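You operate a simulated robot arm through the tools that you are given. There is no shell and no other tool. Be economical: measure what you need, move in short steps, check, and stop when the job is done.

The job below is to be done with a simulated two-armed robot. You get a single attempt, and the scene is never put back.

JOB
Screw the coin pot's cap on and put it in the second drawer.
Fine: Hold the pot still with one hand while the other turns the cap home. It stands upright in the drawer; shut the drawer. Drop nothing. Set down upright: coin pot.
Where things are to end (x, y in the base frame): coin pot within 60 mm of [360, -380].

It is judged by the outcome, as a careful person would: the job done as asked, and still so three seconds after it is handed in. It fails if anything else is knocked over, pushed out of place, dropped, spilled or broken. Lids that push on must go on centred and level and be pressed home; caps that screw on are set level and turned clockwise until they are tight.

ROBOT AND FRAMES
Two 6-joint arms with two-finger parallel grippers on one trunk, on a base that drives. Base frame: it is fixed to the floor where the robot stands at the start and does not move with it; the origin is under the middle of the robot, x ahead of it, y to its left, z up; the surface under the hand at the start is at about z = 840. Units: mm, rad, N and s.
The left shoulder is at the start at [60, 187, 1047], the right one opposite. With the tool pointing down near the work surface each hand reaches from about 280 to 640 mm from the robot's upright axis, wherever it stands, measured 20 degrees to its own side. Places, roughly: second drawer [400, -400, 500]; second drawer inside [500, -400, 500]; television [500, -400, 1100]. Payload 1.57 kg a hand.
The tool frame of a hand sits at the grasp point between the pads (the TCP): z along the fingers, y along the line on which they close. The tips reach 30 mm beyond it. Largest opening 110 mm; finger width 24, thickness 12; the body of the gripper, 48 by 112 mm, starts 78 mm behind the TCP.
Orientation is that of the tool frame in the base frame, as a unit quaternion [x, y, z, w]. With the fingers straight down and closing along the base's y, the tool's x points along the base's -x, its y along +y and its z along -z.

CONTROLS
- The arms move only by the tool play_rows. It takes "left_motion", "right_motion" or both (then of equal length, played together; a hand with none holds still); each is a list of rows, each a list of 7 numbers: the turn, a rotation vector about the tool's x, y, z in units of 5 degrees (1.0 is 5 degrees), then the shift along the tool's x, y, z in units of 30 mm (1.0 is 30 mm), then the finger opening in m, from 0 to 0.11. In form: [[rx, ry, rz, x, y, z, claw], ...]. A call has 1 to 8 rows; each row shifts and turns the commanded pose from where the row before left it, along the tool's axes as they then stand. A call with a number of a shift or a turn outside -1 to 1 is refused whole. A row lasts 0.2 s, in which the tool goes at most 50 mm and 0.15 rad; a call with a longer step from one row to the next is refused whole, and so is a gripper value outside its range. Where a pose cannot be reached the arm comes as near as it can. A force on the tool above 40 N (or 10 N above the force at the start of the call, whichever is more), or a blocked arm, ends the call early, and 0.2 s more pass. The fingers move at their own pace (about 153 mm/s each) and stop on an object; they squeeze with about 39 N. The grip force told is the motor's: it shows also when the fingers shut on nothing. Time passes only in rows, and 0.2 s behind the last, so rows that do not move let the fingers close. It gives the time, the measured TCP pose, the force on the tool (base axes), the opening and the grip force at its end, in the units of the frame above (readings bear some noise), with the torque about the TCP (base axes, N m) and any sound that the robot's microphone picked up.
- Cameras (640 x 400 px; columns grow to the right, rows downward): "scene" is now at [-3.2, 3.5, 1566.5]; the picture's right is [0.02, -1.00, 0.00], its down [-0.93, -0.02, -0.36] and it looks along [0.36, 0.01, -0.93] (base axes); focal length 265 px, centre (320, 200). "left" rides on the left gripper at [70, -16, -141] in its tool frame; the picture's right is [0.23, 0.97, 0.00], its down [-0.86, 0.20, -0.48] and it looks along [-0.47, 0.11, 0.88] (tool axes); focal length 222 px, centre (320, 200). "right" rides on the right gripper at [70, 16, -141] in its tool frame; the picture's right is [-0.23, 0.97, 0.00], its down [-0.86, -0.20, -0.48] and it looks along [-0.47, -0.11, 0.88] (tool axes); focal length 222 px, centre (320, 200). There is no depth. A picture from a camera that has moved, and an enlarged one, comes with that camera's place and axes in the base frame and with its lens.
- get_image(camera): a new picture of that camera. No time passes.
- lift_body(by): slides the trunk up (or, below 0, down) by that many mm; the arms and the scene camera ride with it, the base frame stays. It gives what a move gives, with no picture.
- drive_base(legs): drives the robot by 1 to 6 legs, each [ahead, left, turn to the left] in mm, mm and rad, along the robot's own axes; the way and the turn of a leg run together, so that a leg with both is an arc; at most 1500 mm and 3.142 rad a leg. The arms and the cameras ride along, it lands a little off, and it stops where it bumps. It gives what a move gives.
- pan_tilt(pan, tilt): turns the head with the scene camera to pan (to the left, within 1.501 rad either way) and tilt (down, from -0.506 to 1.204), counted from straight ahead of the robot. It gives what a move gives.
- zoom(camera, box): a new picture of the part [left, top, right, bottom] of that camera's present view, enlarged. No time passes.
- sign_off(): hands the job in; it is judged then, once.

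Go step by step. Nothing tells you exact positions but the pictures and the camera data: compare them with the known pose of the tool, close in by small moves and look again before you grip or let go. The budget is 120 turns and 88 pictures, counting those below and the enlarged ones. Unless the task says otherwise, let go and move clear before handing in, and close with one line.

The tools are called after "Request:" as a command line: name --argument value ..., lists and objects as JSON in quotes. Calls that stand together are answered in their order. play_rows: Moves the arms, as the interface text tells. Its arguments: {"type":"object","properties":{"left_motion":{"type":"array"},"right_motion":{"type":"array"}},"required":[]} The other tools are called the same way: lift_body (by) slides the trunk up or down; drive_base (legs) drives the base; pan_tilt (pan, tilt) turns the head that bears the scene camera; get_image (camera) takes a picture; zoom (camera, box) takes an enlarged picture of a part of a camera's view; sign_off () hands the job in.

At the start:

```text
time_s: 0.0
left_position: [376.2, 152.4, 1053.5]
left_tool_rot: [0.0, 1.0, 0.0, 0.0]
left_wrist_force: [-1.0, -0.1, 0.0]
left_wrist_torque: [0.0, 0.02, 0.0]
left_width: 110.0
left_grip_force: 0.0
right_position: [368.0, -174.9, 1049.7]
right_tool_rot: [0.0, 1.0, 0.001, 0.0]
right_wrist_force: [-0.2, 0.3, 0.1]
right_wrist_torque: [0.01, -0.02, -0.01]
right_width: 110.1
right_grip_force: 0.1
trunk travel left (down, up): [-675.0, 315.0]
robot x, y, heading: [-2.3, -2.9, -0.003]
head pan, tilt: [0.019, 1.201]
```

scene: 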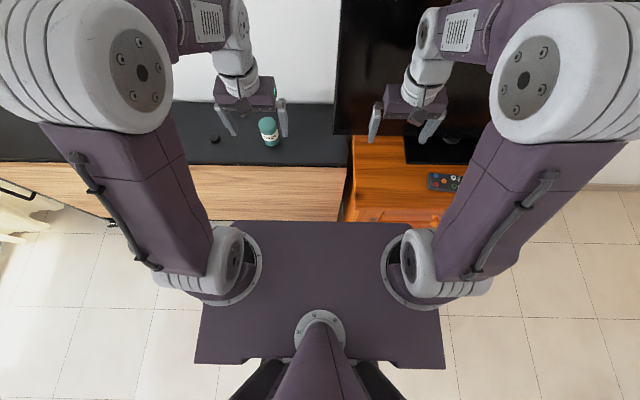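
right: 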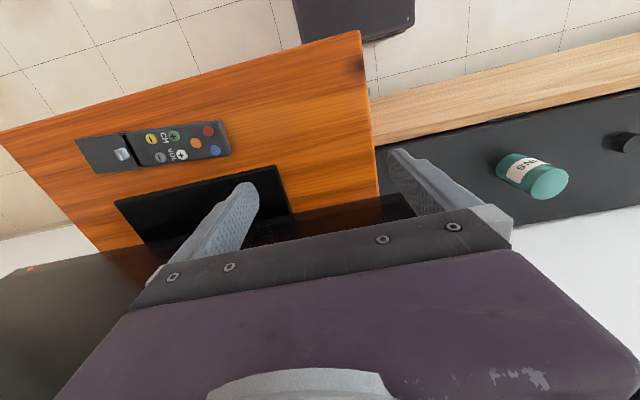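
left: 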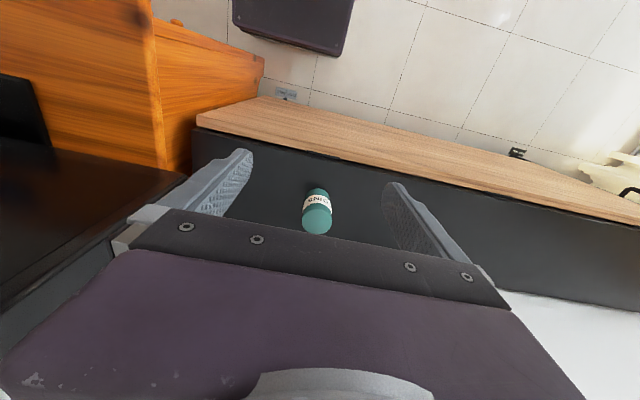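

The teal pot stands on the dark bench near (475, 168), and a small dark piece near (480, 350) may be the cap. I'll look closer at both, and at the drawers on the right.

Request:
zoom --camera "scene" --box '[190, 90, 310, 165]'

Request:
zoom --camera "right" --box '[440, 80, 640, 205]'

Request:
zoom --camera "left" --box '[260, 160, 380, 235]'

Request:
zoom --camera "scene" --box '[320, 120, 480, 220]'

```text
5.33 times, centred on (250, 128) of scene
camera zoom: at [-3.2, 3.5, 1566.5], right [0.02, -1.0, 0.0], down [-0.93, -0.02, -0.36], along [0.36, 0.01, -0.93], focal length 1415 px, centre (693, 587)
```

zoom: 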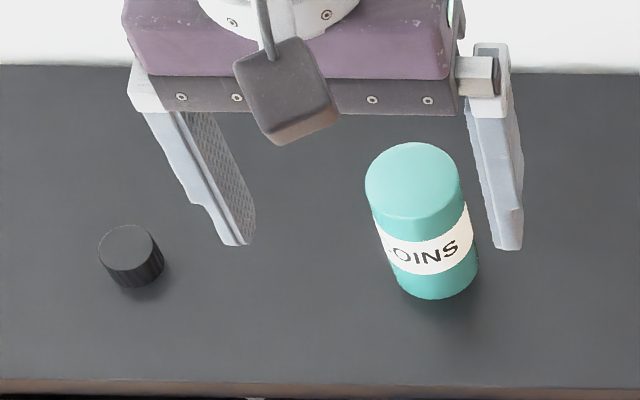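

```text
3.20 times, centred on (540, 142) of right
camera zoom: at [296.2, -157.8, 1191.0], right [0.23, 0.97, 0.0], down [0.86, -0.2, 0.48], along [0.47, -0.11, -0.88], focal length 711 px, centre (-384, 384)
```

zoom: 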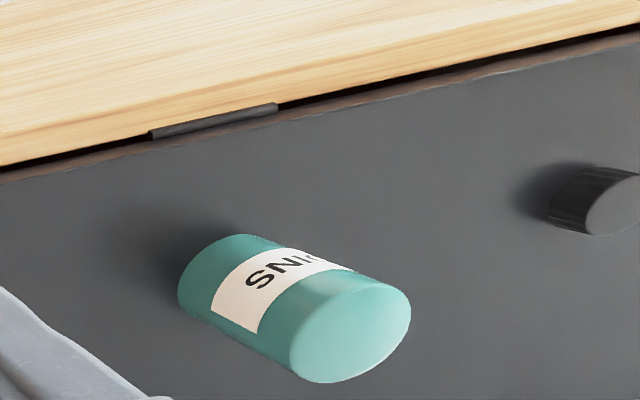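

```text
5.33 times, centred on (320, 198) of left
camera zoom: at [305.7, 136.5, 1194.6], right [-0.23, 0.97, 0.0], down [0.86, 0.2, 0.48], along [0.47, 0.11, -0.88], focal length 1185 px, centre (320, 213)
```

zoom: 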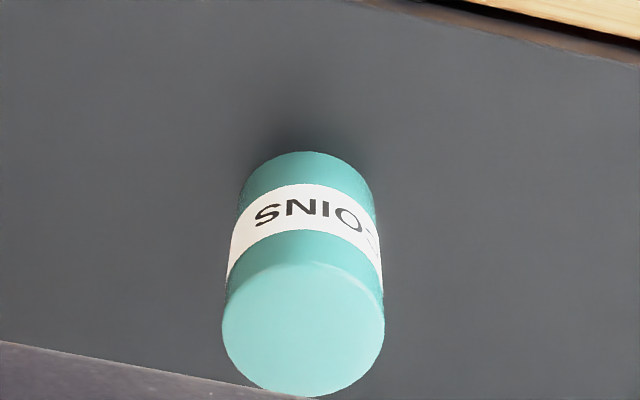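

```text
4.00 times, centred on (400, 170) of scene
camera zoom: at [-3.2, 3.5, 1566.5], right [0.02, -1.0, 0.0], down [-0.93, -0.02, -0.36], along [0.36, 0.01, -0.93], focal length 1062 px, centre (0, 320)
```

zoom: 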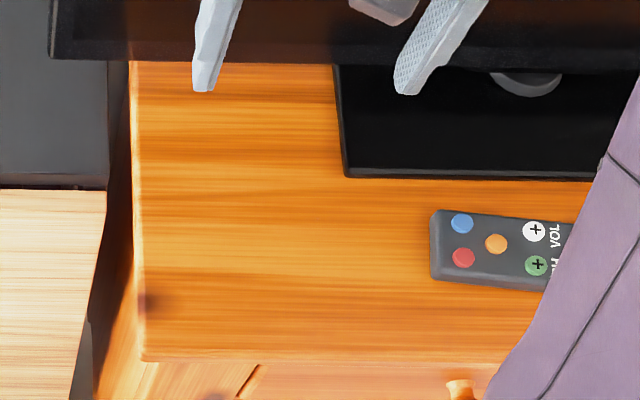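

The black knurled piece looks like a cap, but the pot's top shows no neck, so I need a closer view. I'll tilt the left hand to look more level and turn the head to the drawers.

Request:
play_rows --left_motion '[[0, -1, 0, 0, 0, 0, 0.11], [0, -1, 0, 0, 0, 0, 0.11], [0, -1, 0, 0, 0, 0, 0.11], [0, -1, 0, 0, 0, 0, 0.11], [0, -1, 0, 0.5, 0, -0.5, 0.11], [0, -1, 0, 0.5, 0, -0.5, 0.11], [0, -1, 0, 1, 0, -0.5, 0.11], [0, 0, 0, 1, 0, -0.3, 0.11]]'

Request:
get_image --camera "left"

Request:
pan_tilt --pan -0.8 --tilt 1.0

Request:
get_image --camera "scene"

```text
time_s: 1.8
left_position: [349.1, 130.4, 1097.9]
left_tool_rot: [0.0, 0.954, 0.0, 0.301]
left_wrist_force: [0.0, -0.5, 0.6]
left_wrist_torque: [0.0, 0.0, 0.0]
left_width: 109.7
left_grip_force: 0.1
left hand out of reach, approached as far as the arm can: row 6, 7, 8
right_position: [366.6, -174.4, 1049.5]
right_tool_rot: [0.001, 1.0, -0.001, 0.0]
right_wrist_force: [-0.2, 0.2, -1.2]
right_wrist_torque: [-0.01, 0.02, 0.03]
right_width: 109.9
right_grip_force: 0.1
trunk travel left (down, up): [-675.0, 315.0]
robot x, y, heading: [3.3, -1.8, 0.003]
head pan, tilt: [0.019, 1.201]
```

```text
80 pictures are left
camera left: at [210.7, 113.4, 1173.7], right [-0.19, 0.97, -0.13], down [0.43, 0.2, 0.88], along [0.89, 0.11, -0.45], focal length 222 px, centre (320, 200)
```

left: 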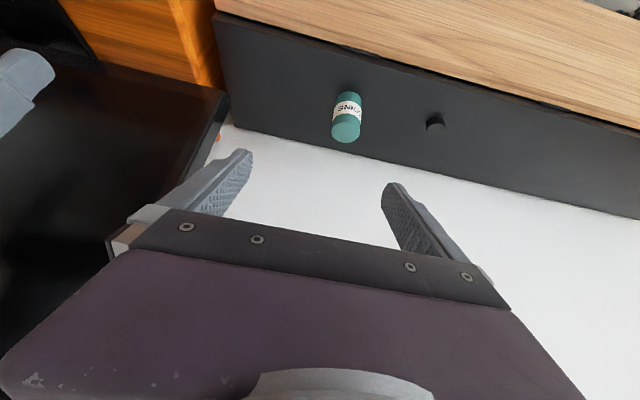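

```text
time_s: 3.0
left_position: [349.8, 129.8, 1097.9]
left_tool_rot: [0.0, 0.954, -0.001, 0.3]
left_wrist_force: [0.7, 0.4, 0.0]
left_wrist_torque: [0.0, -0.03, 0.0]
left_width: 109.8
left_grip_force: 0.0
right_position: [367.2, -174.6, 1049.0]
right_tool_rot: [0.0, 1.0, 0.0, 0.0]
right_wrist_force: [0.0, 0.1, 0.1]
right_wrist_torque: [0.02, -0.02, 0.03]
right_width: 109.9
right_grip_force: 0.1
trunk travel left (down, up): [-675.0, 315.0]
robot x, y, heading: [-1.1, -0.2, -0.001]
head pan, tilt: [-0.799, 1.0]
```

```text
79 pictures are left
camera scene: at [-10.6, -47.4, 1579.1], right [-0.72, -0.7, 0.0], down [-0.59, 0.6, -0.54], along [0.38, -0.39, -0.84], focal length 265 px, centre (320, 200)
```

scene: 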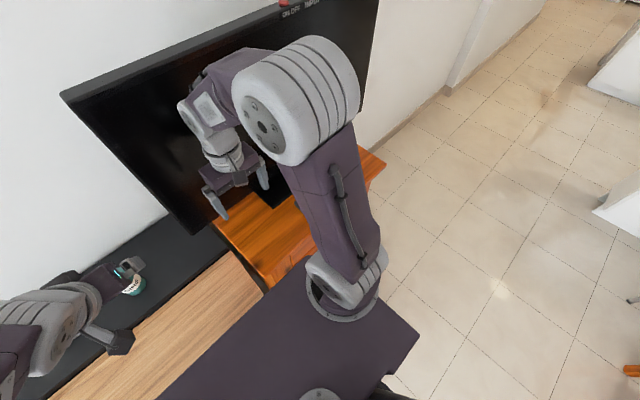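

The hand went out of reach, so I have a grazing view of the pot. I'll enlarge it to see what the top is.

Request:
zoom --camera "left" --box '[300, 80, 460, 180]'

Request:
pan_tilt --pan 0 --tilt 0.9

Request:
get_image --camera "scene"

```text
4.00 times, centred on (380, 130) of left
camera zoom: at [210.6, 113.6, 1173.7], right [-0.19, 0.97, -0.13], down [0.43, 0.2, 0.88], along [0.88, 0.11, -0.45], focal length 888 px, centre (80, 480)
```

zoom: 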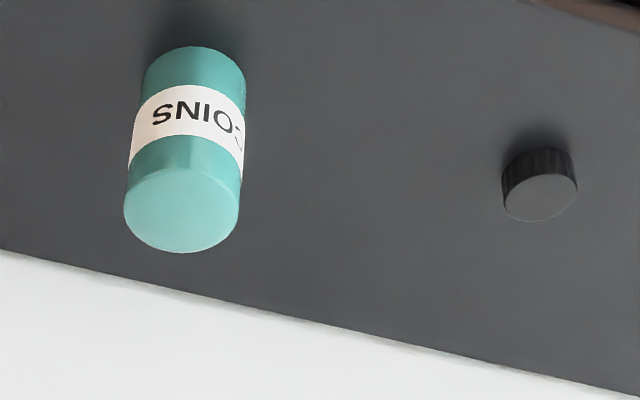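

```text
time_s: 4.1
left_position: [349.5, 129.9, 1098.7]
left_tool_rot: [0.001, 0.954, 0.0, 0.299]
left_wrist_force: [-0.4, 0.5, 0.5]
left_wrist_torque: [0.02, 0.01, 0.03]
left_width: 110.0
left_grip_force: 0.0
right_position: [367.2, -174.4, 1049.3]
right_tool_rot: [-0.001, 1.0, 0.001, 0.001]
right_wrist_force: [-0.1, -0.6, 0.2]
right_wrist_torque: [0.0, -0.01, 0.02]
right_width: 110.2
right_grip_force: 0.1
trunk travel left (down, up): [-675.0, 315.0]
robot x, y, heading: [-1.0, 2.1, 0.0]
head pan, tilt: [0.0, 0.901]
```

```text
77 pictures are left
camera scene: at [16.3, 2.3, 1586.3], right [0.0, -1.0, 0.0], down [-0.78, 0.0, -0.62], along [0.62, 0.0, -0.78], focal length 265 px, centre (320, 200)
```

scene: 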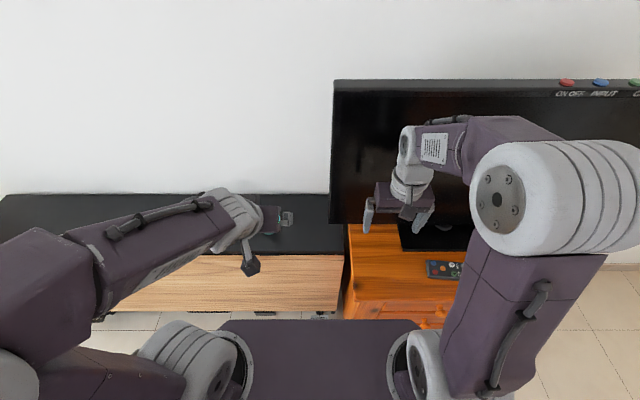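

The top still looks like a plain disc, so I'll bring the left camera closer, with the hand tilted about 20°, and inspect the rim.

Request:
play_rows --left_motion '[[0, 1, 0, 0, 0, 0, 0.11], [0, 1, 0, 0, 0, 0, 0.11], [0, 1, 0, 0, 0, 0, 0.11], [0, 0, 0, 0, 0.4, 1, 0.11], [0, 0, 0, 0, 0.4, 1, 0.11], [0, 0, 0, 0, 0.4, 1, 0.11], [0, 0, 0, 0, 0.4, 0.5, 0.11]]'

Request:
get_image --camera "left"

```text
time_s: 5.7
left_position: [387.0, 180.0, 999.1]
left_tool_rot: [-0.001, 0.985, 0.0, 0.174]
left_wrist_force: [-0.6, 0.9, 0.6]
left_wrist_torque: [-0.02, 0.05, -0.01]
left_width: 110.1
left_grip_force: 0.0
right_position: [366.9, -174.0, 1047.8]
right_tool_rot: [0.0, 1.0, 0.0, 0.0]
right_wrist_force: [-0.3, -0.1, -0.7]
right_wrist_torque: [0.01, -0.01, 0.0]
right_width: 110.1
right_grip_force: 0.2
trunk travel left (down, up): [-675.0, 315.0]
robot x, y, heading: [0.4, -3.4, 0.003]
head pan, tilt: [0.0, 0.901]
```

```text
76 pictures are left
camera left: at [273.1, 164.7, 1107.4], right [-0.21, 0.97, -0.08], down [0.64, 0.2, 0.74], along [0.74, 0.11, -0.67], focal length 222 px, centre (320, 200)
```

left: 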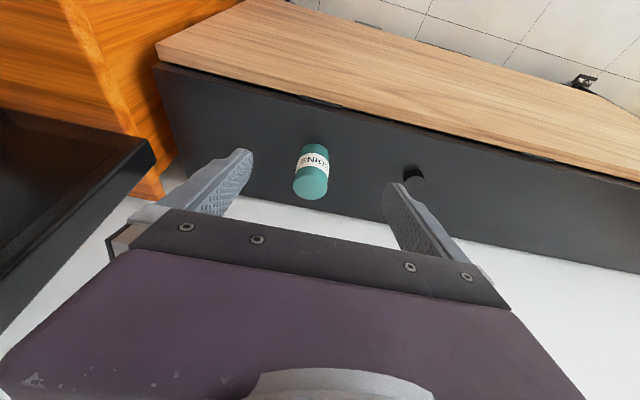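

Request:
zoom --camera "left" --box '[264, 130, 360, 205]'

Request:
zoom --camera "left" --box '[370, 145, 450, 215]'

```text
5.33 times, centred on (312, 168) of left
camera zoom: at [273.1, 164.7, 1107.4], right [-0.21, 0.97, -0.08], down [0.64, 0.2, 0.74], along [0.74, 0.11, -0.67], focal length 1185 px, centre (363, 373)
```

zoom: 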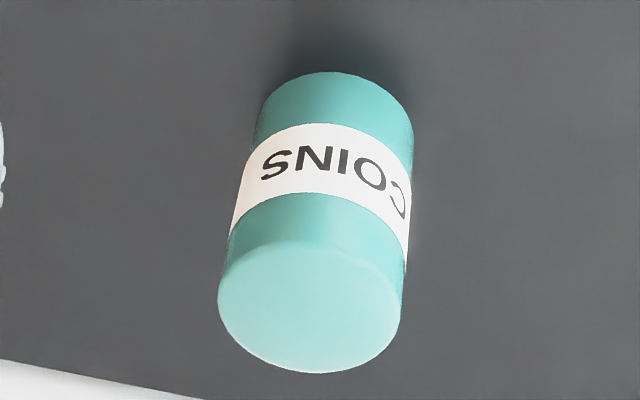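

```text
5.71 times, centred on (410, 180) of left
camera zoom: at [273.1, 164.7, 1107.4], right [-0.21, 0.97, -0.08], down [0.64, 0.2, 0.74], along [0.74, 0.11, -0.67], focal length 1269 px, centre (-194, 314)
```

zoom: 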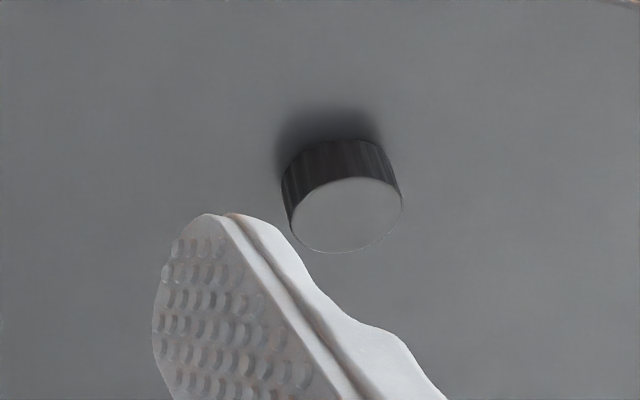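

The top rim flares slightly, with no neck or separate lid visible, so I need a nearly level view to see both ends. I'll back the base off 170 mm and look level with the left hand.

Request:
drive_base --legs '[[-170, 0, 0]]'

Request:
play_rows --left_motion '[[0, -1, 0, 0, 0, 0, 0.11], [0, -1, 0, 0, 0, 0.5, 0.11], [0, -1, 0, 0, 0, 0.7, 0.11], [0, -1, 0, 0, 0, 0.7, 0.11], [0, -1, 0, 0, 0, 0.7, 0.11], [0, -1, 0, 0, 0, 0.7, 0.11], [0, -1, 0, 0, 0, 0.7, 0.11], [0, -1, 0, 0, 0, 0.7, 0.11]]'

Request:
get_image --camera "left"

```text
time_s: 7.1
left_position: [219.4, 178.5, 999.3]
left_tool_rot: [0.0, 0.985, -0.001, 0.173]
left_wrist_force: [-1.0, -0.6, 0.0]
left_wrist_torque: [0.0, -0.03, -0.02]
left_width: 110.2
left_grip_force: 0.1
right_position: [198.7, -174.5, 1049.8]
right_tool_rot: [0.001, 1.0, 0.0, -0.001]
right_wrist_force: [-0.2, 0.0, 0.0]
right_wrist_torque: [0.0, -0.02, 0.01]
right_width: 109.8
right_grip_force: 0.1
trunk travel left (down, up): [-675.0, 315.0]
robot x, y, heading: [-169.4, 4.2, -0.001]
head pan, tilt: [0.0, 0.901]
```

```text
time_s: 8.9
left_position: [388.8, 178.3, 937.7]
left_tool_rot: [0.001, 0.87, -0.001, 0.494]
left_wrist_force: [0.2, 0.8, 0.2]
left_wrist_torque: [0.04, 0.01, -0.04]
left_width: 110.2
left_grip_force: 0.0
left hand out of reach, approached as far as the arm can: row 3, 4, 6, 7, 8
right_position: [199.5, -173.6, 1049.0]
right_tool_rot: [0.001, 1.0, 0.0, -0.001]
right_wrist_force: [-0.2, -1.0, 0.1]
right_wrist_torque: [-0.03, 0.02, 0.03]
right_width: 110.2
right_grip_force: 0.0
trunk travel left (down, up): [-675.0, 315.0]
robot x, y, heading: [-168.3, -1.1, -0.004]
head pan, tilt: [0.0, 0.901]
```

```text
73 pictures are left
camera left: at [231.3, 162.1, 950.8], right [-0.12, 0.97, -0.2], down [0.03, 0.2, 0.98], along [0.99, 0.11, -0.05], focal length 222 px, centre (320, 200)
```

left: 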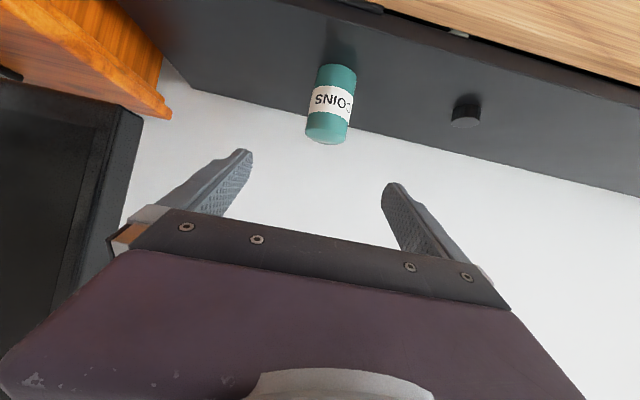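

Request:
zoom --camera "left" --box '[284, 50, 380, 150]'

Request:
zoom --camera "left" --box '[430, 80, 510, 140]'

```text
4.00 times, centred on (332, 100) of left
camera zoom: at [231.3, 162.1, 950.8], right [-0.12, 0.97, -0.2], down [0.03, 0.2, 0.98], along [0.99, 0.11, -0.05], focal length 888 px, centre (272, 600)
```

zoom: 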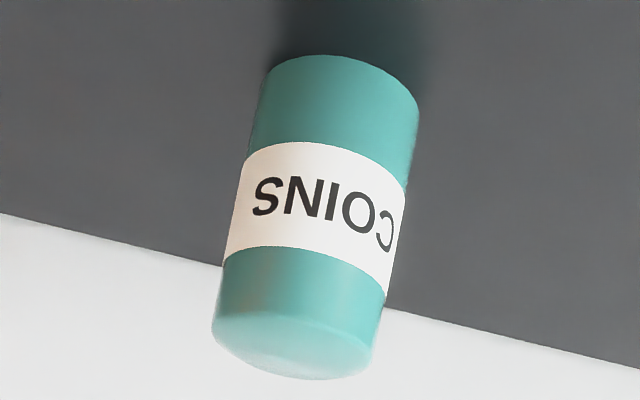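

```text
6.67 times, centred on (470, 110) of left
camera zoom: at [231.3, 162.1, 950.8], right [-0.12, 0.97, -0.2], down [0.03, 0.2, 0.98], along [0.99, 0.11, -0.05], focal length 1481 px, centre (-680, 800)
```

zoom: 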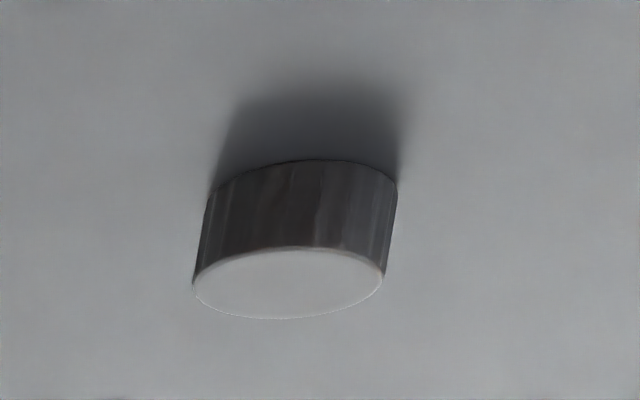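

The pot is upright with a plain flat top, and the black knurled cap lies to its left. Triangulating puts the bench at z≈760, the pot near (542, 187) with its top at about 842, and the cap near (535, 378). I'll fold the left hand back and check the head view for clearance and the drawers.

Request:
play_rows --left_motion '[[0, 1, 0, 0, 0, -1, 0.11], [0, 1, 0, 0, 0, -1, 0.11], [0, 1, 0, 0, 0, -1, 0.11], [0, 1, 0, 0, 0, -1, 0.11], [0, 1, 0, 0, 0, -1, 0.11], [0, 1, 0, 0, 0, -0.5, 0.11], [0, 1, 0, 0, 0, 0, 0.11], [0, 1, 0, 0, 0, 0, 0.11]]'

Request:
pan_tilt --pan -0.2 --tilt 0.95

Request:
get_image --camera "scene"

```text
time_s: 10.7
left_position: [269.8, 181.5, 1043.3]
left_tool_rot: [0.0, 0.985, 0.001, 0.172]
left_wrist_force: [-0.8, -0.9, -0.2]
left_wrist_torque: [0.02, 0.02, -0.01]
left_width: 110.3
left_grip_force: 0.0
left hand out of reach, approached as far as the arm can: row 5
right_position: [199.7, -175.7, 1048.8]
right_tool_rot: [0.002, 1.0, 0.0, 0.001]
right_wrist_force: [-0.6, -0.3, -0.3]
right_wrist_torque: [-0.01, 0.0, 0.03]
right_width: 109.8
right_grip_force: 0.2
trunk travel left (down, up): [-675.0, 315.0]
robot x, y, heading: [-165.1, -2.5, -0.004]
head pan, tilt: [0.0, 0.901]
```

```text
time_s: 11.5
left_position: [268.9, 180.9, 1042.8]
left_tool_rot: [0.001, 0.985, 0.0, 0.174]
left_wrist_force: [-0.2, 0.9, -0.4]
left_wrist_torque: [0.05, 0.01, -0.01]
left_width: 110.1
left_grip_force: 0.0
right_position: [198.2, -174.7, 1049.9]
right_tool_rot: [0.001, 1.0, 0.001, 0.0]
right_wrist_force: [-0.1, -0.5, -0.6]
right_wrist_torque: [-0.03, 0.0, 0.01]
right_width: 109.9
right_grip_force: 0.0
trunk travel left (down, up): [-675.0, 315.0]
robot x, y, heading: [-166.0, 1.5, -0.005]
head pan, tilt: [-0.201, 0.949]
```

```text
70 pictures are left
camera scene: at [-156.1, -11.8, 1582.7], right [-0.2, -0.98, 0.0], down [-0.8, 0.16, -0.58], along [0.57, -0.12, -0.81], focal length 265 px, centre (320, 200)
```

scene: 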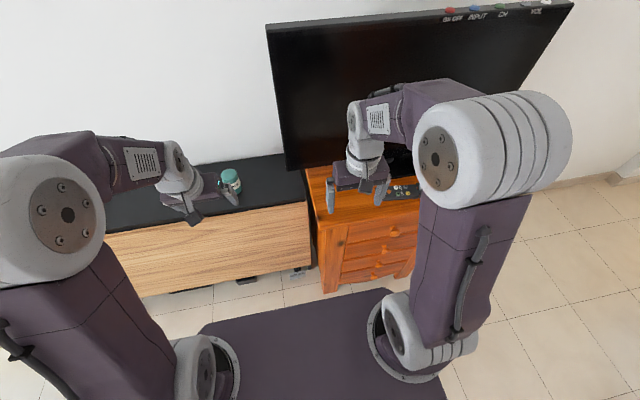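

The cabinet on the right has knobbed drawers, and its front is at x≈300. I'll drive to about (0, 130), straighten the left hand and bring it above the cap for a closer look.

Request:
drive_base --legs '[[166, 130, 0]]'

Request:
play_rows --left_motion '[[0, 1, 0, 0, 0, 0, 0.11], [0, 1, 0, 0, 0, 0, 0.11], [0, 1, 0, 0, 0, 0, 0.11], [0, 1, 0, 0, 0, 0, 0.11], [0, 0, 0, -1, 1, 0.5, 0.11], [0, 0, 0, -1, 1, 1, 0.11], [0, 0, 0, 0, 0.3, 1, 0.11]]'

Request:
get_image --camera "left"

```text
time_s: 13.1
left_position: [431.3, 312.9, 1043.5]
left_tool_rot: [0.0, 0.985, 0.001, 0.174]
left_wrist_force: [-0.7, -0.5, -0.6]
left_wrist_torque: [0.01, -0.04, -0.02]
left_width: 110.0
left_grip_force: 0.0
right_position: [361.3, -41.7, 1048.3]
right_tool_rot: [0.0, 1.0, 0.0, -0.001]
right_wrist_force: [0.2, -0.4, -0.5]
right_wrist_torque: [0.0, 0.01, -0.02]
right_width: 110.0
right_grip_force: 0.0
trunk travel left (down, up): [-675.0, 315.0]
robot x, y, heading: [-3.6, 135.5, 0.001]
head pan, tilt: [-0.201, 0.949]
```

```text
refused: row 6 steps farther than a row can; nothing moved
```

```text
69 pictures are left
camera left: at [316.9, 296.7, 1152.3], right [-0.21, 0.97, -0.08], down [0.64, 0.2, 0.74], along [0.74, 0.11, -0.67], focal length 222 px, centre (320, 200)
```

left: 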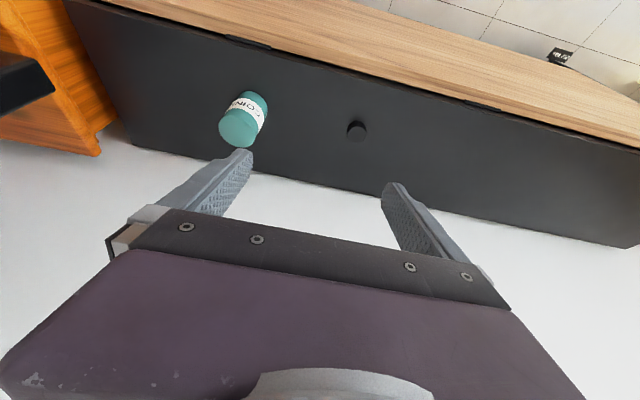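

The base landed at (-3.6, 135.5), and the cap projects to about (528, 381). I'll resend the arm move with smaller steps.

Request:
play_rows --left_motion '[[0, 1, 0, 0, 0, 0, 0.11], [0, 1, 0, 0, 0, 0, 0.11], [0, 1, 0, 0, 0, 0, 0.11], [0, 1, 0, 0, 0, 0, 0.11], [0, 0, 0, -1, 0.8, 0.5, 0.11], [0, 0, 0, -1, 0.7, 0.8, 0.11], [0, 0, 0, -1, 0.7, 0.8, 0.11], [0, 0, 0, -0.2, 0, 0.8, 0.11]]'

Request:
get_image --camera "left"

```text
time_s: 14.9
left_position: [528.8, 379.2, 955.3]
left_tool_rot: [0.0, 1.0, -0.001, -0.001]
left_wrist_force: [0.1, -0.4, 0.4]
left_wrist_torque: [-0.02, -0.03, -0.01]
left_width: 110.0
left_grip_force: 0.1
right_position: [361.2, -41.5, 1049.4]
right_tool_rot: [0.0, 1.0, 0.0, 0.0]
right_wrist_force: [0.2, 0.2, -0.7]
right_wrist_torque: [0.02, -0.01, 0.02]
right_width: 110.0
right_grip_force: 0.2
trunk travel left (down, up): [-675.0, 315.0]
robot x, y, heading: [-5.8, 133.8, -0.004]
head pan, tilt: [-0.201, 0.949]
```

```text
68 pictures are left
camera left: at [457.7, 362.2, 1097.9], right [-0.23, 0.97, 0.0], down [0.85, 0.2, 0.48], along [0.47, 0.11, -0.88], focal length 222 px, centre (320, 200)
```

left: 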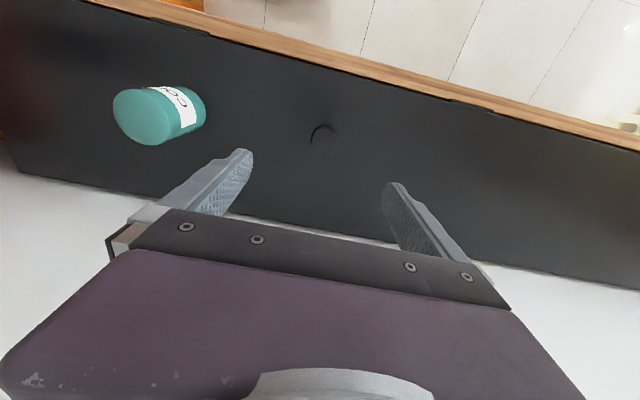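

The cap centre is at about (531, 382) and the hand is nearly over it. I'll centre it and descend to just above the bench.

Request:
play_rows --left_motion '[[0, 0, 0, -0.07, 0.08, 1, 0.11], [0, 0, 0, 0, 0, 1, 0.09], [0, 0, 0, 0, 0, 1, 0.09], [0, 0, 0, 0, 0, 1, 0.09], [0, 0, 0, 0, 0, 0.6, 0.09]]'

Request:
get_image --camera "left"

```text
time_s: 16.1
left_position: [531.8, 380.5, 819.6]
left_tool_rot: [0.0, 1.0, 0.0, 0.0]
left_wrist_force: [-0.8, 0.2, 0.4]
left_wrist_torque: [0.0, 0.01, 0.01]
left_width: 90.1
left_grip_force: 0.1
right_position: [361.4, -42.3, 1048.4]
right_tool_rot: [0.0, 1.0, 0.001, -0.001]
right_wrist_force: [0.6, -1.2, 1.2]
right_wrist_torque: [-0.03, -0.01, -0.04]
right_width: 110.0
right_grip_force: 0.2
trunk travel left (down, up): [-675.0, 315.0]
robot x, y, heading: [-7.4, 130.3, -0.001]
head pan, tilt: [-0.201, 0.949]
```

```text
67 pictures are left
camera left: at [460.0, 362.7, 960.2], right [-0.23, 0.97, 0.0], down [0.85, 0.2, 0.48], along [0.47, 0.11, -0.88], focal length 222 px, centre (320, 200)
```

left: 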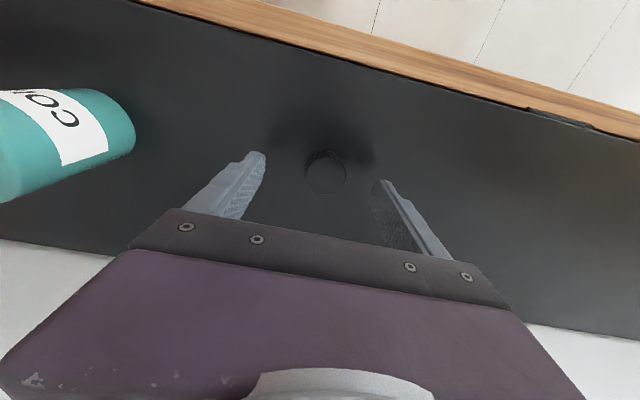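

The cap sits between the fingers. I'll nudge 3 mm and lower the tips until they're close to the bench.

Request:
play_rows --left_motion '[[0, 0, 0, 0.1, 0.08, 0.3, 0.09], [0, 0, 0, 0, 0, 0.25, 0.09], [0, 0, 0, 0, 0, 0.2, 0.09]]'

Request:
get_image --camera "left"

```text
time_s: 16.9
left_position: [528.7, 382.6, 796.0]
left_tool_rot: [0.001, 1.0, 0.0, 0.0]
left_wrist_force: [-0.1, -0.1, 0.1]
left_wrist_torque: [0.0, 0.02, -0.01]
left_width: 90.1
left_grip_force: 0.1
right_position: [361.8, -43.1, 1048.4]
right_tool_rot: [0.0, 1.0, 0.0, 0.0]
right_wrist_force: [-0.2, -0.5, -0.1]
right_wrist_torque: [0.0, -0.01, -0.01]
right_width: 109.9
right_grip_force: 0.1
trunk travel left (down, up): [-675.0, 315.0]
robot x, y, heading: [-5.4, 129.1, -0.001]
head pan, tilt: [-0.201, 0.949]
```

```text
66 pictures are left
camera left: at [458.0, 366.9, 937.2], right [-0.23, 0.97, 0.0], down [0.86, 0.2, 0.48], along [0.47, 0.11, -0.88], focal length 222 px, centre (320, 200)
```

left: 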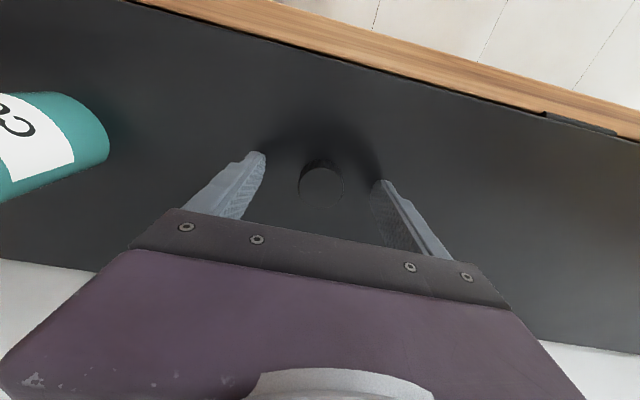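

The tips are level with the cap's lower part and centred. I'll close gently in steps.

Request:
play_rows --left_motion '[[0, 0, 0, 0, 0, 0.06, 0.06], [0, 0, 0, 0, 0, 0, 0.045], [0, 0, 0, 0, 0, 0, 0.03], [0, 0, 0, 0, 0, 0, 0.02], [0, 0, 0, 0, 0, 0, 0.02]]'

Request:
get_image --camera "left"

```text
time_s: 18.1
left_position: [528.1, 382.4, 792.9]
left_tool_rot: [0.001, 1.0, 0.0, 0.0]
left_wrist_force: [0.2, 0.8, -0.7]
left_wrist_torque: [0.0, 0.0, -0.03]
left_width: 25.6
left_grip_force: 36.4
right_position: [362.2, -42.1, 1048.0]
right_tool_rot: [0.0, 1.0, 0.0, 0.0]
right_wrist_force: [0.1, -0.3, 0.6]
right_wrist_torque: [0.01, -0.01, 0.0]
right_width: 110.3
right_grip_force: 0.1
trunk travel left (down, up): [-675.0, 315.0]
robot x, y, heading: [-6.9, 133.1, -0.002]
head pan, tilt: [-0.201, 0.949]
```

```text
65 pictures are left
camera left: at [457.4, 366.6, 934.7], right [-0.23, 0.97, 0.0], down [0.86, 0.2, 0.48], along [0.47, 0.11, -0.88], focal length 222 px, centre (320, 200)
```

left: 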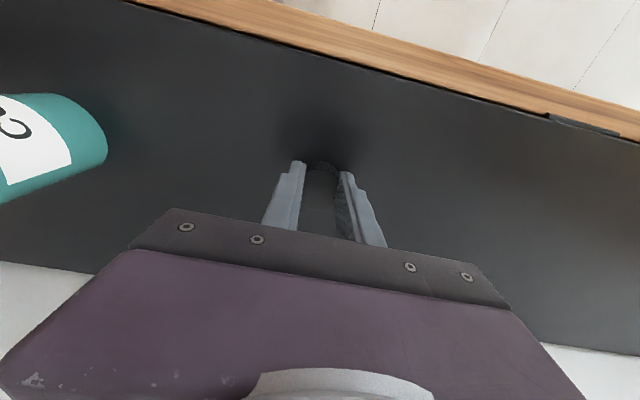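

The fingers closed to 25.6 mm, less than I expected for the cap's diameter. I'll look closer to check the grip.

Request:
zoom --camera "left" --box '[260, 140, 390, 225]'

```text
4.71 times, centred on (325, 182) of left
camera zoom: at [457.4, 366.6, 934.7], right [-0.23, 0.97, 0.0], down [0.86, 0.2, 0.48], along [0.47, 0.11, -0.88], focal length 1045 px, centre (296, 282)
```

zoom: 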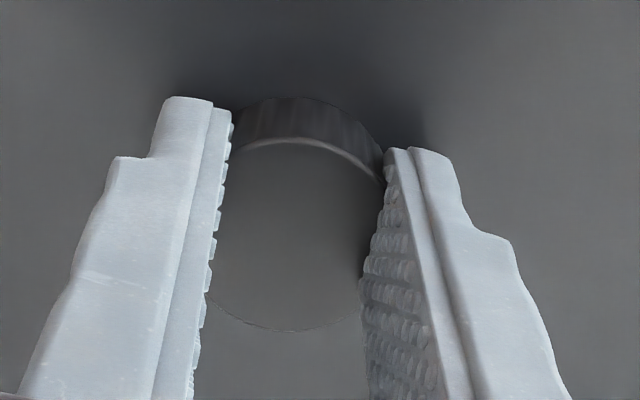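

The cap is between the pads, with a grip force of 36 N. I'll lift slightly and check it's held level.

Request:
play_rows --left_motion '[[0, 0, 0, 0, 0, -0.5, 0.02], [0, 0, 0, 0, 0, -1, 0.02], [0, 0, 0, 0, 0, -1, 0.02], [0, 0, 0, 0, 0, -1, 0.02]]'

Request:
zoom --camera "left" --box '[240, 120, 410, 226]'

```text
time_s: 19.1
left_position: [524.4, 381.3, 898.5]
left_tool_rot: [-0.001, 1.0, 0.0, 0.0]
left_wrist_force: [0.4, 0.1, 0.7]
left_wrist_torque: [0.02, -0.01, 0.03]
left_width: 25.4
left_grip_force: 36.6
right_position: [362.6, -43.7, 1048.1]
right_tool_rot: [-0.001, 1.0, 0.0, 0.0]
right_wrist_force: [-0.7, -1.1, 0.8]
right_wrist_torque: [0.01, 0.0, 0.02]
right_width: 109.9
right_grip_force: 0.1
trunk travel left (down, up): [-675.0, 315.0]
robot x, y, heading: [-5.4, 130.3, 0.003]
head pan, tilt: [-0.201, 0.949]
```

```text
3.76 times, centred on (325, 173) of left
camera zoom: at [454.3, 365.3, 1039.3], right [-0.23, 0.97, 0.0], down [0.86, 0.2, 0.48], along [0.47, 0.11, -0.88], focal length 836 px, centre (301, 302)
```

zoom: 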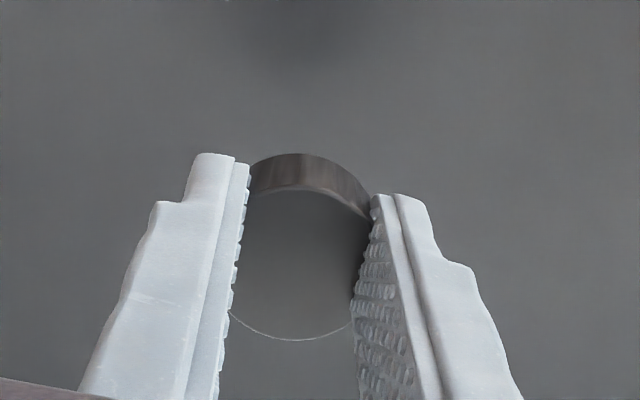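

The cap is held and lifted. Next the right hand should hold the pot low on its body, coming from the front right, so I'll start swinging it toward the pot with a 25° yaw and then a tilt forward.

Request:
play_rows --right_motion '[[0, 0, 0, -0.6, 1, 0, 0.11], [0, 0, 0, -0.6, 1, 0, 0.11], [0, 0, 0, -0.6, 1, 0, 0.11], [0, 0, -1, 0, 0, 0, 0.11], [0, 0, -1, 0, 0, 0, 0.11], [0, 0, -1, 0, 0, 0, 0.11], [0, 0, -1, 0, 0, 0, 0.11], [0, 0, -1, 0, 0, 0, 0.11]]'

Request:
play_rows --right_motion '[[0, -1, 0, 0, 0, 0.5, 0.11], [0, -1, 0, 0, 0, 0.5, 0.11], [0, -1, 0, 0, 0, 0.5, 0.11], [0, -1, 0, 0, 0, 0.5, 0.11], [0, -1, 0, 0, 0, 0.5, 0.11], [0, -1, 0, 0, 0, 0.5, 0.11]]'

Request:
get_image --camera "right"

```text
time_s: 20.9
left_position: [525.3, 381.2, 897.1]
left_tool_rot: [0.0, 1.0, 0.0, 0.0]
left_wrist_force: [0.2, -0.7, 0.1]
left_wrist_torque: [0.01, 0.03, -0.04]
left_width: 25.4
left_grip_force: 37.1
right_position: [414.6, 47.5, 1049.5]
right_tool_rot: [-0.217, 0.976, 0.001, 0.0]
right_wrist_force: [0.3, -1.0, 0.2]
right_wrist_torque: [-0.01, 0.02, 0.01]
right_width: 109.8
right_grip_force: 0.1
trunk travel left (down, up): [-675.0, 315.0]
robot x, y, heading: [-8.2, 129.8, 0.0]
head pan, tilt: [-0.201, 0.949]
```

```text
time_s: 22.3
left_position: [525.8, 381.4, 897.1]
left_tool_rot: [0.0, 1.0, -0.001, 0.0]
left_wrist_force: [-0.8, -0.4, 0.2]
left_wrist_torque: [-0.01, -0.03, -0.02]
left_width: 25.3
left_grip_force: 36.8
right_position: [424.1, 63.2, 975.0]
right_tool_rot: [-0.216, 0.95, 0.067, 0.213]
right_wrist_force: [0.9, 0.3, 0.6]
right_wrist_torque: [-0.01, 0.04, 0.03]
right_width: 110.1
right_grip_force: 0.0
right hand out of reach, approached as far as the arm can: row 5, 6
trunk travel left (down, up): [-675.0, 315.0]
robot x, y, heading: [-8.0, 132.0, -0.001]
head pan, tilt: [-0.201, 0.949]
```

```text
62 pictures are left
camera right: at [304.9, 20.8, 1073.6], right [-0.24, 0.96, 0.13], down [0.6, 0.04, 0.8], along [0.76, 0.27, -0.59], focal length 222 px, centre (320, 200)
```

right: 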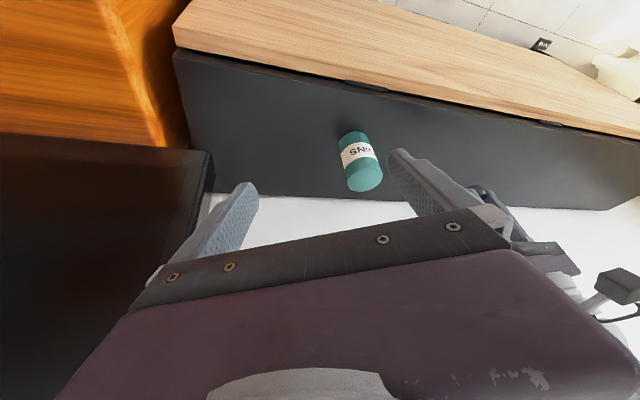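

The tilt needs more reach out from the robot, so I'll move toward the pre-grasp point first and then tilt further.

Request:
play_rows --right_motion '[[0, 0, 0, 0.07, 0.5, 0.9, 0.11], [0, 0, 0, 0.07, 0.5, 0.9, 0.11], [0, 0, 0, 0.07, 0.5, 0.9, 0.11], [0, 0, 0, 0.07, 0.5, 0.9, 0.11], [0, -1, 0, 0, 0, 0, 0.11], [0, -1, 0, 0, 0, 0, 0.11], [0, -1, 0, 0, 0, 0, 0.11], [0, -1, 0, 0, 0, 0, 0.11]]'

Request:
get_image --camera "right"

```text
time_s: 24.1
left_position: [526.1, 381.4, 897.6]
left_tool_rot: [0.0, 1.0, 0.0, 0.001]
left_wrist_force: [-0.3, -0.4, -1.0]
left_wrist_torque: [0.01, 0.02, 0.03]
left_width: 25.6
left_grip_force: 36.5
right_position: [480.2, 106.2, 903.7]
right_tool_rot: [-0.196, 0.902, 0.118, 0.367]
right_wrist_force: [0.1, -0.5, 0.2]
right_wrist_torque: [-0.03, 0.03, -0.01]
right_width: 110.1
right_grip_force: 0.1
right hand out of reach, approached as far as the arm can: row 5, 6, 7, 8
trunk travel left (down, up): [-675.0, 315.0]
robot x, y, heading: [-3.8, 132.5, 0.002]
head pan, tilt: [-0.201, 0.949]
```

```text
61 pictures are left
camera right: at [339.7, 53.0, 954.2], right [-0.28, 0.93, 0.23], down [0.35, -0.12, 0.93], along [0.89, 0.34, -0.29], focal length 222 px, centre (320, 200)
```

right: 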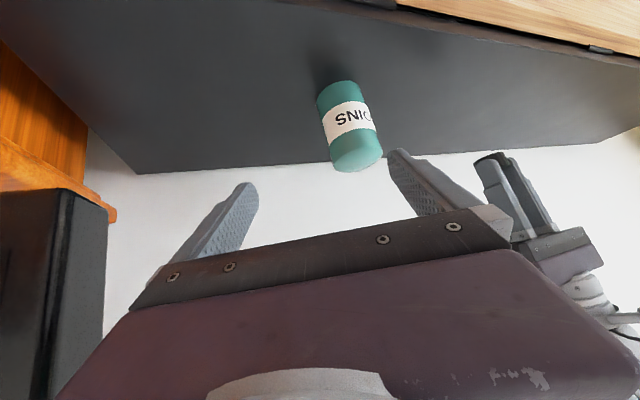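

The tilt is about 45° now and the left arm is clear. I'll shift sideways onto the pot's line, drop a little and tilt the rest.

Request:
play_rows --right_motion '[[0, 0, 0, 0, 0.75, 0, 0.11], [0, 0, 0, 0, 0.75, 0, 0.11], [0, -1, 0, 0.4, 0, 0.1, 0.11], [0, -1, 0, 0.4, 0, 0.1, 0.11], [0, -1, 0, 0.4, 0, 0.1, 0.11]]'

Request:
get_image --camera "right"

```text
time_s: 25.3
left_position: [525.3, 382.8, 897.0]
left_tool_rot: [0.0, 1.0, 0.0, 0.0]
left_wrist_force: [0.2, 0.4, 0.6]
left_wrist_torque: [0.02, 0.0, 0.0]
left_width: 25.4
left_grip_force: 37.0
right_position: [539.3, 121.2, 928.1]
right_tool_rot: [-0.176, 0.847, 0.148, 0.479]
right_wrist_force: [-0.1, -0.1, -0.6]
right_wrist_torque: [0.0, 0.0, -0.02]
right_width: 109.8
right_grip_force: 0.0
right hand out of reach, approached as far as the arm can: row 1, 2, 3, 4, 5
trunk travel left (down, up): [-675.0, 315.0]
robot x, y, heading: [-5.9, 133.4, -0.0]
head pan, tilt: [-0.201, 0.949]
```

```text
60 pictures are left
camera right: at [390.2, 65.9, 939.9], right [-0.32, 0.91, 0.28], down [0.14, -0.25, 0.96], along [0.94, 0.34, -0.04], focal length 222 px, centre (320, 200)
```

right: 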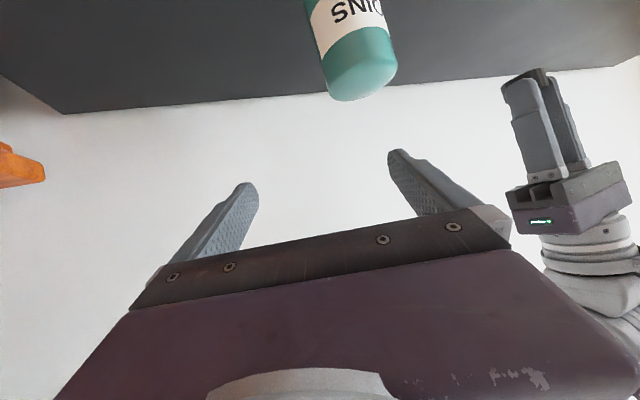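

At this trunk height, the tilted hand can't get low enough. I'll retract the right hand, raise the left, and lower the trunk by 130 mm.

Request:
play_rows --left_motion '[[0, 0, 0, 0, 0, -1, 0.02], [0, 0, 0, 0, 0, -1, 0.02], [0, 0, 0, 0, 0, -1, 0.02], [0, 0, 0, 0, 0, -1, 0.02]]' --right_motion '[[0, 0, 0, 0, 0, -1, 0.11], [0, 0, 0, 0, 0, -1, 0.11], [0, 0, 0, 0, 0, -1, 0.11], [0, 0, 0, 0, 0, -1, 0.11]]'

Request:
lift_body --by -130

Request:
get_image --camera "right"

```text
time_s: 26.3
left_position: [525.0, 383.2, 1019.3]
left_tool_rot: [0.001, 1.0, 0.0, 0.001]
left_wrist_force: [-0.2, -0.8, 0.5]
left_wrist_torque: [0.02, -0.03, 0.02]
left_width: 25.6
left_grip_force: 36.7
right_position: [459.0, 72.8, 1003.5]
right_tool_rot: [-0.175, 0.848, 0.152, 0.476]
right_wrist_force: [0.3, 0.2, 0.3]
right_wrist_torque: [0.01, 0.02, 0.0]
right_width: 109.8
right_grip_force: 0.1
right hand out of reach, approached as far as the arm can: row 2, 3, 4
trunk travel left (down, up): [-675.0, 315.0]
robot x, y, heading: [-3.7, 132.7, 0.001]
head pan, tilt: [-0.201, 0.949]
```

```text
time_s: 27.9
left_position: [525.5, 383.1, 888.1]
left_tool_rot: [0.0, 1.0, 0.0, -0.001]
left_wrist_force: [0.4, -0.4, 0.1]
left_wrist_torque: [0.01, 0.0, 0.02]
left_width: 25.6
left_grip_force: 37.1
right_position: [460.5, 73.3, 872.5]
right_tool_rot: [-0.174, 0.848, 0.152, 0.476]
right_wrist_force: [-0.6, -0.3, 0.2]
right_wrist_torque: [0.02, -0.04, 0.03]
right_width: 110.0
right_grip_force: 0.0
trunk travel left (down, up): [-545.0, 445.0]
robot x, y, heading: [-7.4, 132.6, 0.005]
head pan, tilt: [-0.201, 0.949]
```

```text
59 pictures are left
camera right: at [313.3, 17.6, 885.6], right [-0.32, 0.9, 0.28], down [0.14, -0.25, 0.96], along [0.94, 0.35, -0.05], focal length 222 px, centre (320, 200)
```

right: 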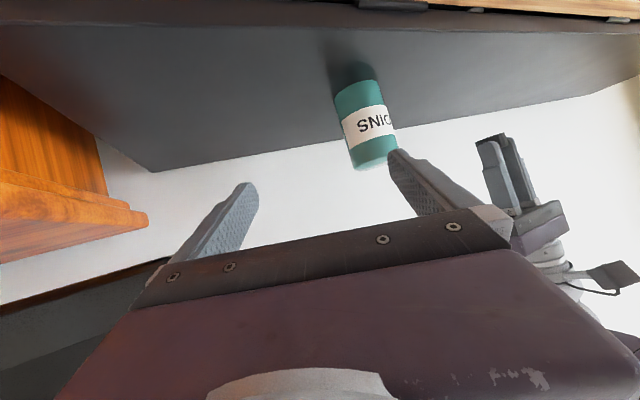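

The pot is confirmed at (540, 184) with its top at z≈843. I'll shift the right hand sideways onto its line, advance partway, and look.

Request:
play_rows --right_motion '[[0, 0, 0, 0, 0.8, 0, 0.11], [0, 0, 0, 0, 0.8, 0, 0.11], [0, 0, 0, 0, 0.78, 0, 0.11], [0, 0, 0, 0, 0, 0.8, 0.11], [0, 0, 0, 0, 0, 0.7, 0.11]]'

Request:
get_image --camera "right"

```text
time_s: 29.1
left_position: [524.9, 381.8, 886.2]
left_tool_rot: [0.0, 1.0, 0.0, -0.001]
left_wrist_force: [-0.8, -0.2, 0.2]
left_wrist_torque: [0.01, 0.0, 0.0]
left_width: 25.7
left_grip_force: 37.2
right_position: [488.0, 116.2, 854.4]
right_tool_rot: [-0.177, 0.848, 0.154, 0.475]
right_wrist_force: [0.0, 0.0, 0.5]
right_wrist_torque: [0.01, 0.0, 0.0]
right_width: 109.7
right_grip_force: 0.2
right hand out of reach, approached as far as the arm can: row 2, 3, 4
trunk travel left (down, up): [-545.0, 445.0]
robot x, y, heading: [-2.9, 132.6, -0.004]
head pan, tilt: [-0.201, 0.949]
```

```text
58 pictures are left
camera right: at [340.0, 58.8, 868.3], right [-0.33, 0.9, 0.29], down [0.15, -0.25, 0.96], along [0.93, 0.35, -0.05], focal length 222 px, centre (320, 200)
```

right: 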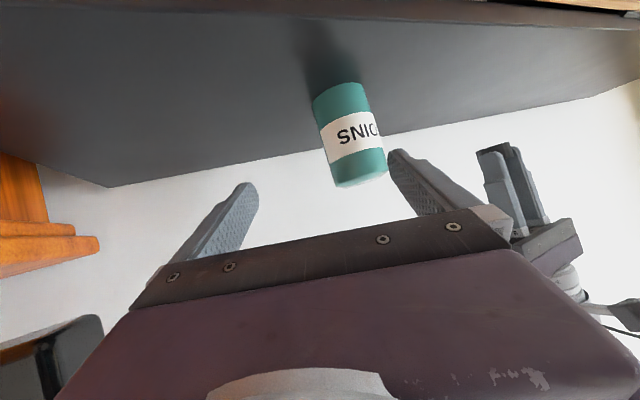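

Still about 41 mm off sideways, with some forward room left. I'll finish the sideways shift before advancing.

Request:
play_rows --right_motion '[[0, 0, 0, 0, 0.5, 0.1, 0.11], [0, 0, 0, 0, 0.5, 0.1, 0.11], [0, 0, 0, 0, 0.4, 0.1, 0.11], [0, 0, 0, 0, 0, 0, 0.11]]'

Request:
get_image --camera "right"

```text
time_s: 30.1
left_position: [525.6, 382.3, 888.1]
left_tool_rot: [0.0, 1.0, 0.0, -0.001]
left_wrist_force: [0.5, 0.0, -1.1]
left_wrist_torque: [0.01, -0.01, 0.03]
left_width: 25.5
left_grip_force: 37.2
right_position: [492.3, 118.8, 857.5]
right_tool_rot: [-0.177, 0.848, 0.155, 0.474]
right_wrist_force: [-0.3, 0.6, -0.5]
right_wrist_torque: [0.02, 0.0, 0.0]
right_width: 110.0
right_grip_force: 0.0
right hand out of reach, approached as far as the arm can: row 1, 2, 3
trunk travel left (down, up): [-545.0, 445.0]
robot x, y, heading: [-6.2, 132.9, 0.001]
head pan, tilt: [-0.201, 0.949]
```

```text
57 pictures are left
camera right: at [343.8, 61.0, 871.0], right [-0.33, 0.9, 0.29], down [0.15, -0.25, 0.96], along [0.93, 0.35, -0.05], focal length 222 px, centre (320, 200)
```

right: 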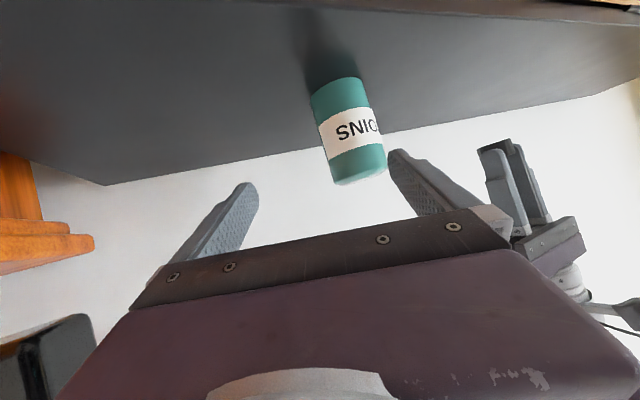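

The arm is at its inner reach limit in this direction. I'll go over the top instead: rise, move out above the pot, then straddle it downward.

Request:
play_rows --right_motion '[[0, 0, 0, -0.7, 0, -0.2, 0.11], [0, 0, 0, -0.7, 0, -0.2, 0.11], [0, 0, 0, -0.33, 0.42, 0.5, 0.11], [0, 0, 0, -0.33, 0.42, 0.5, 0.11], [0, 0, 0, -0.33, 0.42, 0.5, 0.11], [0, 0, 0, 0, 0, 0, 0.11]]'

Request:
get_image --camera "right"

```text
time_s: 31.5
left_position: [525.7, 381.7, 887.7]
left_tool_rot: [0.001, 1.0, 0.0, 0.0]
left_wrist_force: [-0.8, 0.4, -0.8]
left_wrist_torque: [-0.02, -0.02, -0.01]
left_width: 25.4
left_grip_force: 36.5
right_position: [543.2, 160.7, 914.6]
right_tool_rot: [-0.177, 0.848, 0.156, 0.474]
right_wrist_force: [-0.4, 0.1, -0.1]
right_wrist_torque: [0.02, 0.01, -0.02]
right_width: 109.7
right_grip_force: 0.0
right hand out of reach, approached as far as the arm can: row 4, 5
trunk travel left (down, up): [-545.0, 445.0]
robot x, y, heading: [-5.1, 133.1, -0.0]
head pan, tilt: [-0.201, 0.949]
```

```text
56 pictures are left
camera right: at [394.5, 104.2, 928.2], right [-0.33, 0.9, 0.29], down [0.15, -0.25, 0.96], along [0.93, 0.35, -0.05], focal length 222 px, centre (320, 200)
```

right: 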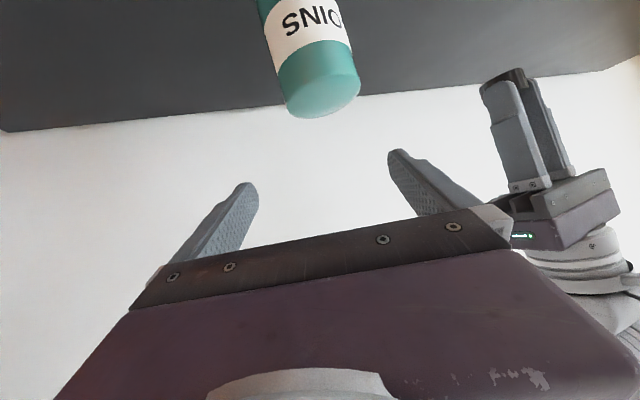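

Sideways reach is still limiting, and I'm 22 mm short. I'll try adding some yaw to the left, which changes the wrist geometry.

Request:
play_rows --right_motion '[[-0.866, 0, -0.5, 0, 0, 0, 0.11], [-0.866, 0, -0.5, 0, 0, 0, 0.11], [-0.866, 0, -0.5, 0, 0.3, 0, 0.11], [0, 0, 0, 0, 0.3, 0, 0.11], [0, 0, 0, 0, 0.3, 0, 0.11]]'

Request:
get_image --camera "right"

```text
time_s: 32.7
left_position: [524.8, 381.9, 887.0]
left_tool_rot: [0.0, 1.0, 0.0, 0.0]
left_wrist_force: [-0.8, -0.1, -0.1]
left_wrist_torque: [0.0, 0.02, -0.01]
left_width: 25.5
left_grip_force: 37.0
right_position: [526.1, 180.4, 914.8]
right_tool_rot: [-0.283, 0.813, 0.216, 0.461]
right_wrist_force: [0.7, -0.9, -0.4]
right_wrist_torque: [-0.03, 0.01, -0.01]
right_width: 109.9
right_grip_force: 0.0
trunk travel left (down, up): [-545.0, 445.0]
robot x, y, heading: [-8.6, 133.1, 0.001]
head pan, tilt: [-0.201, 0.949]
```

```text
55 pictures are left
camera right: at [397.3, 88.2, 924.4], right [-0.55, 0.79, 0.28], down [0.18, -0.22, 0.96], along [0.82, 0.58, -0.02], focal length 222 px, centre (320, 200)
```

right: 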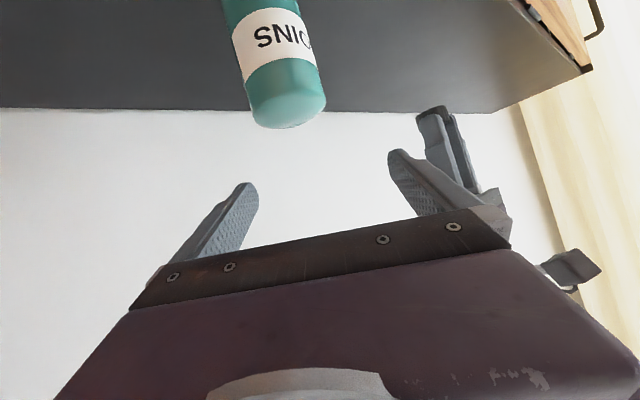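

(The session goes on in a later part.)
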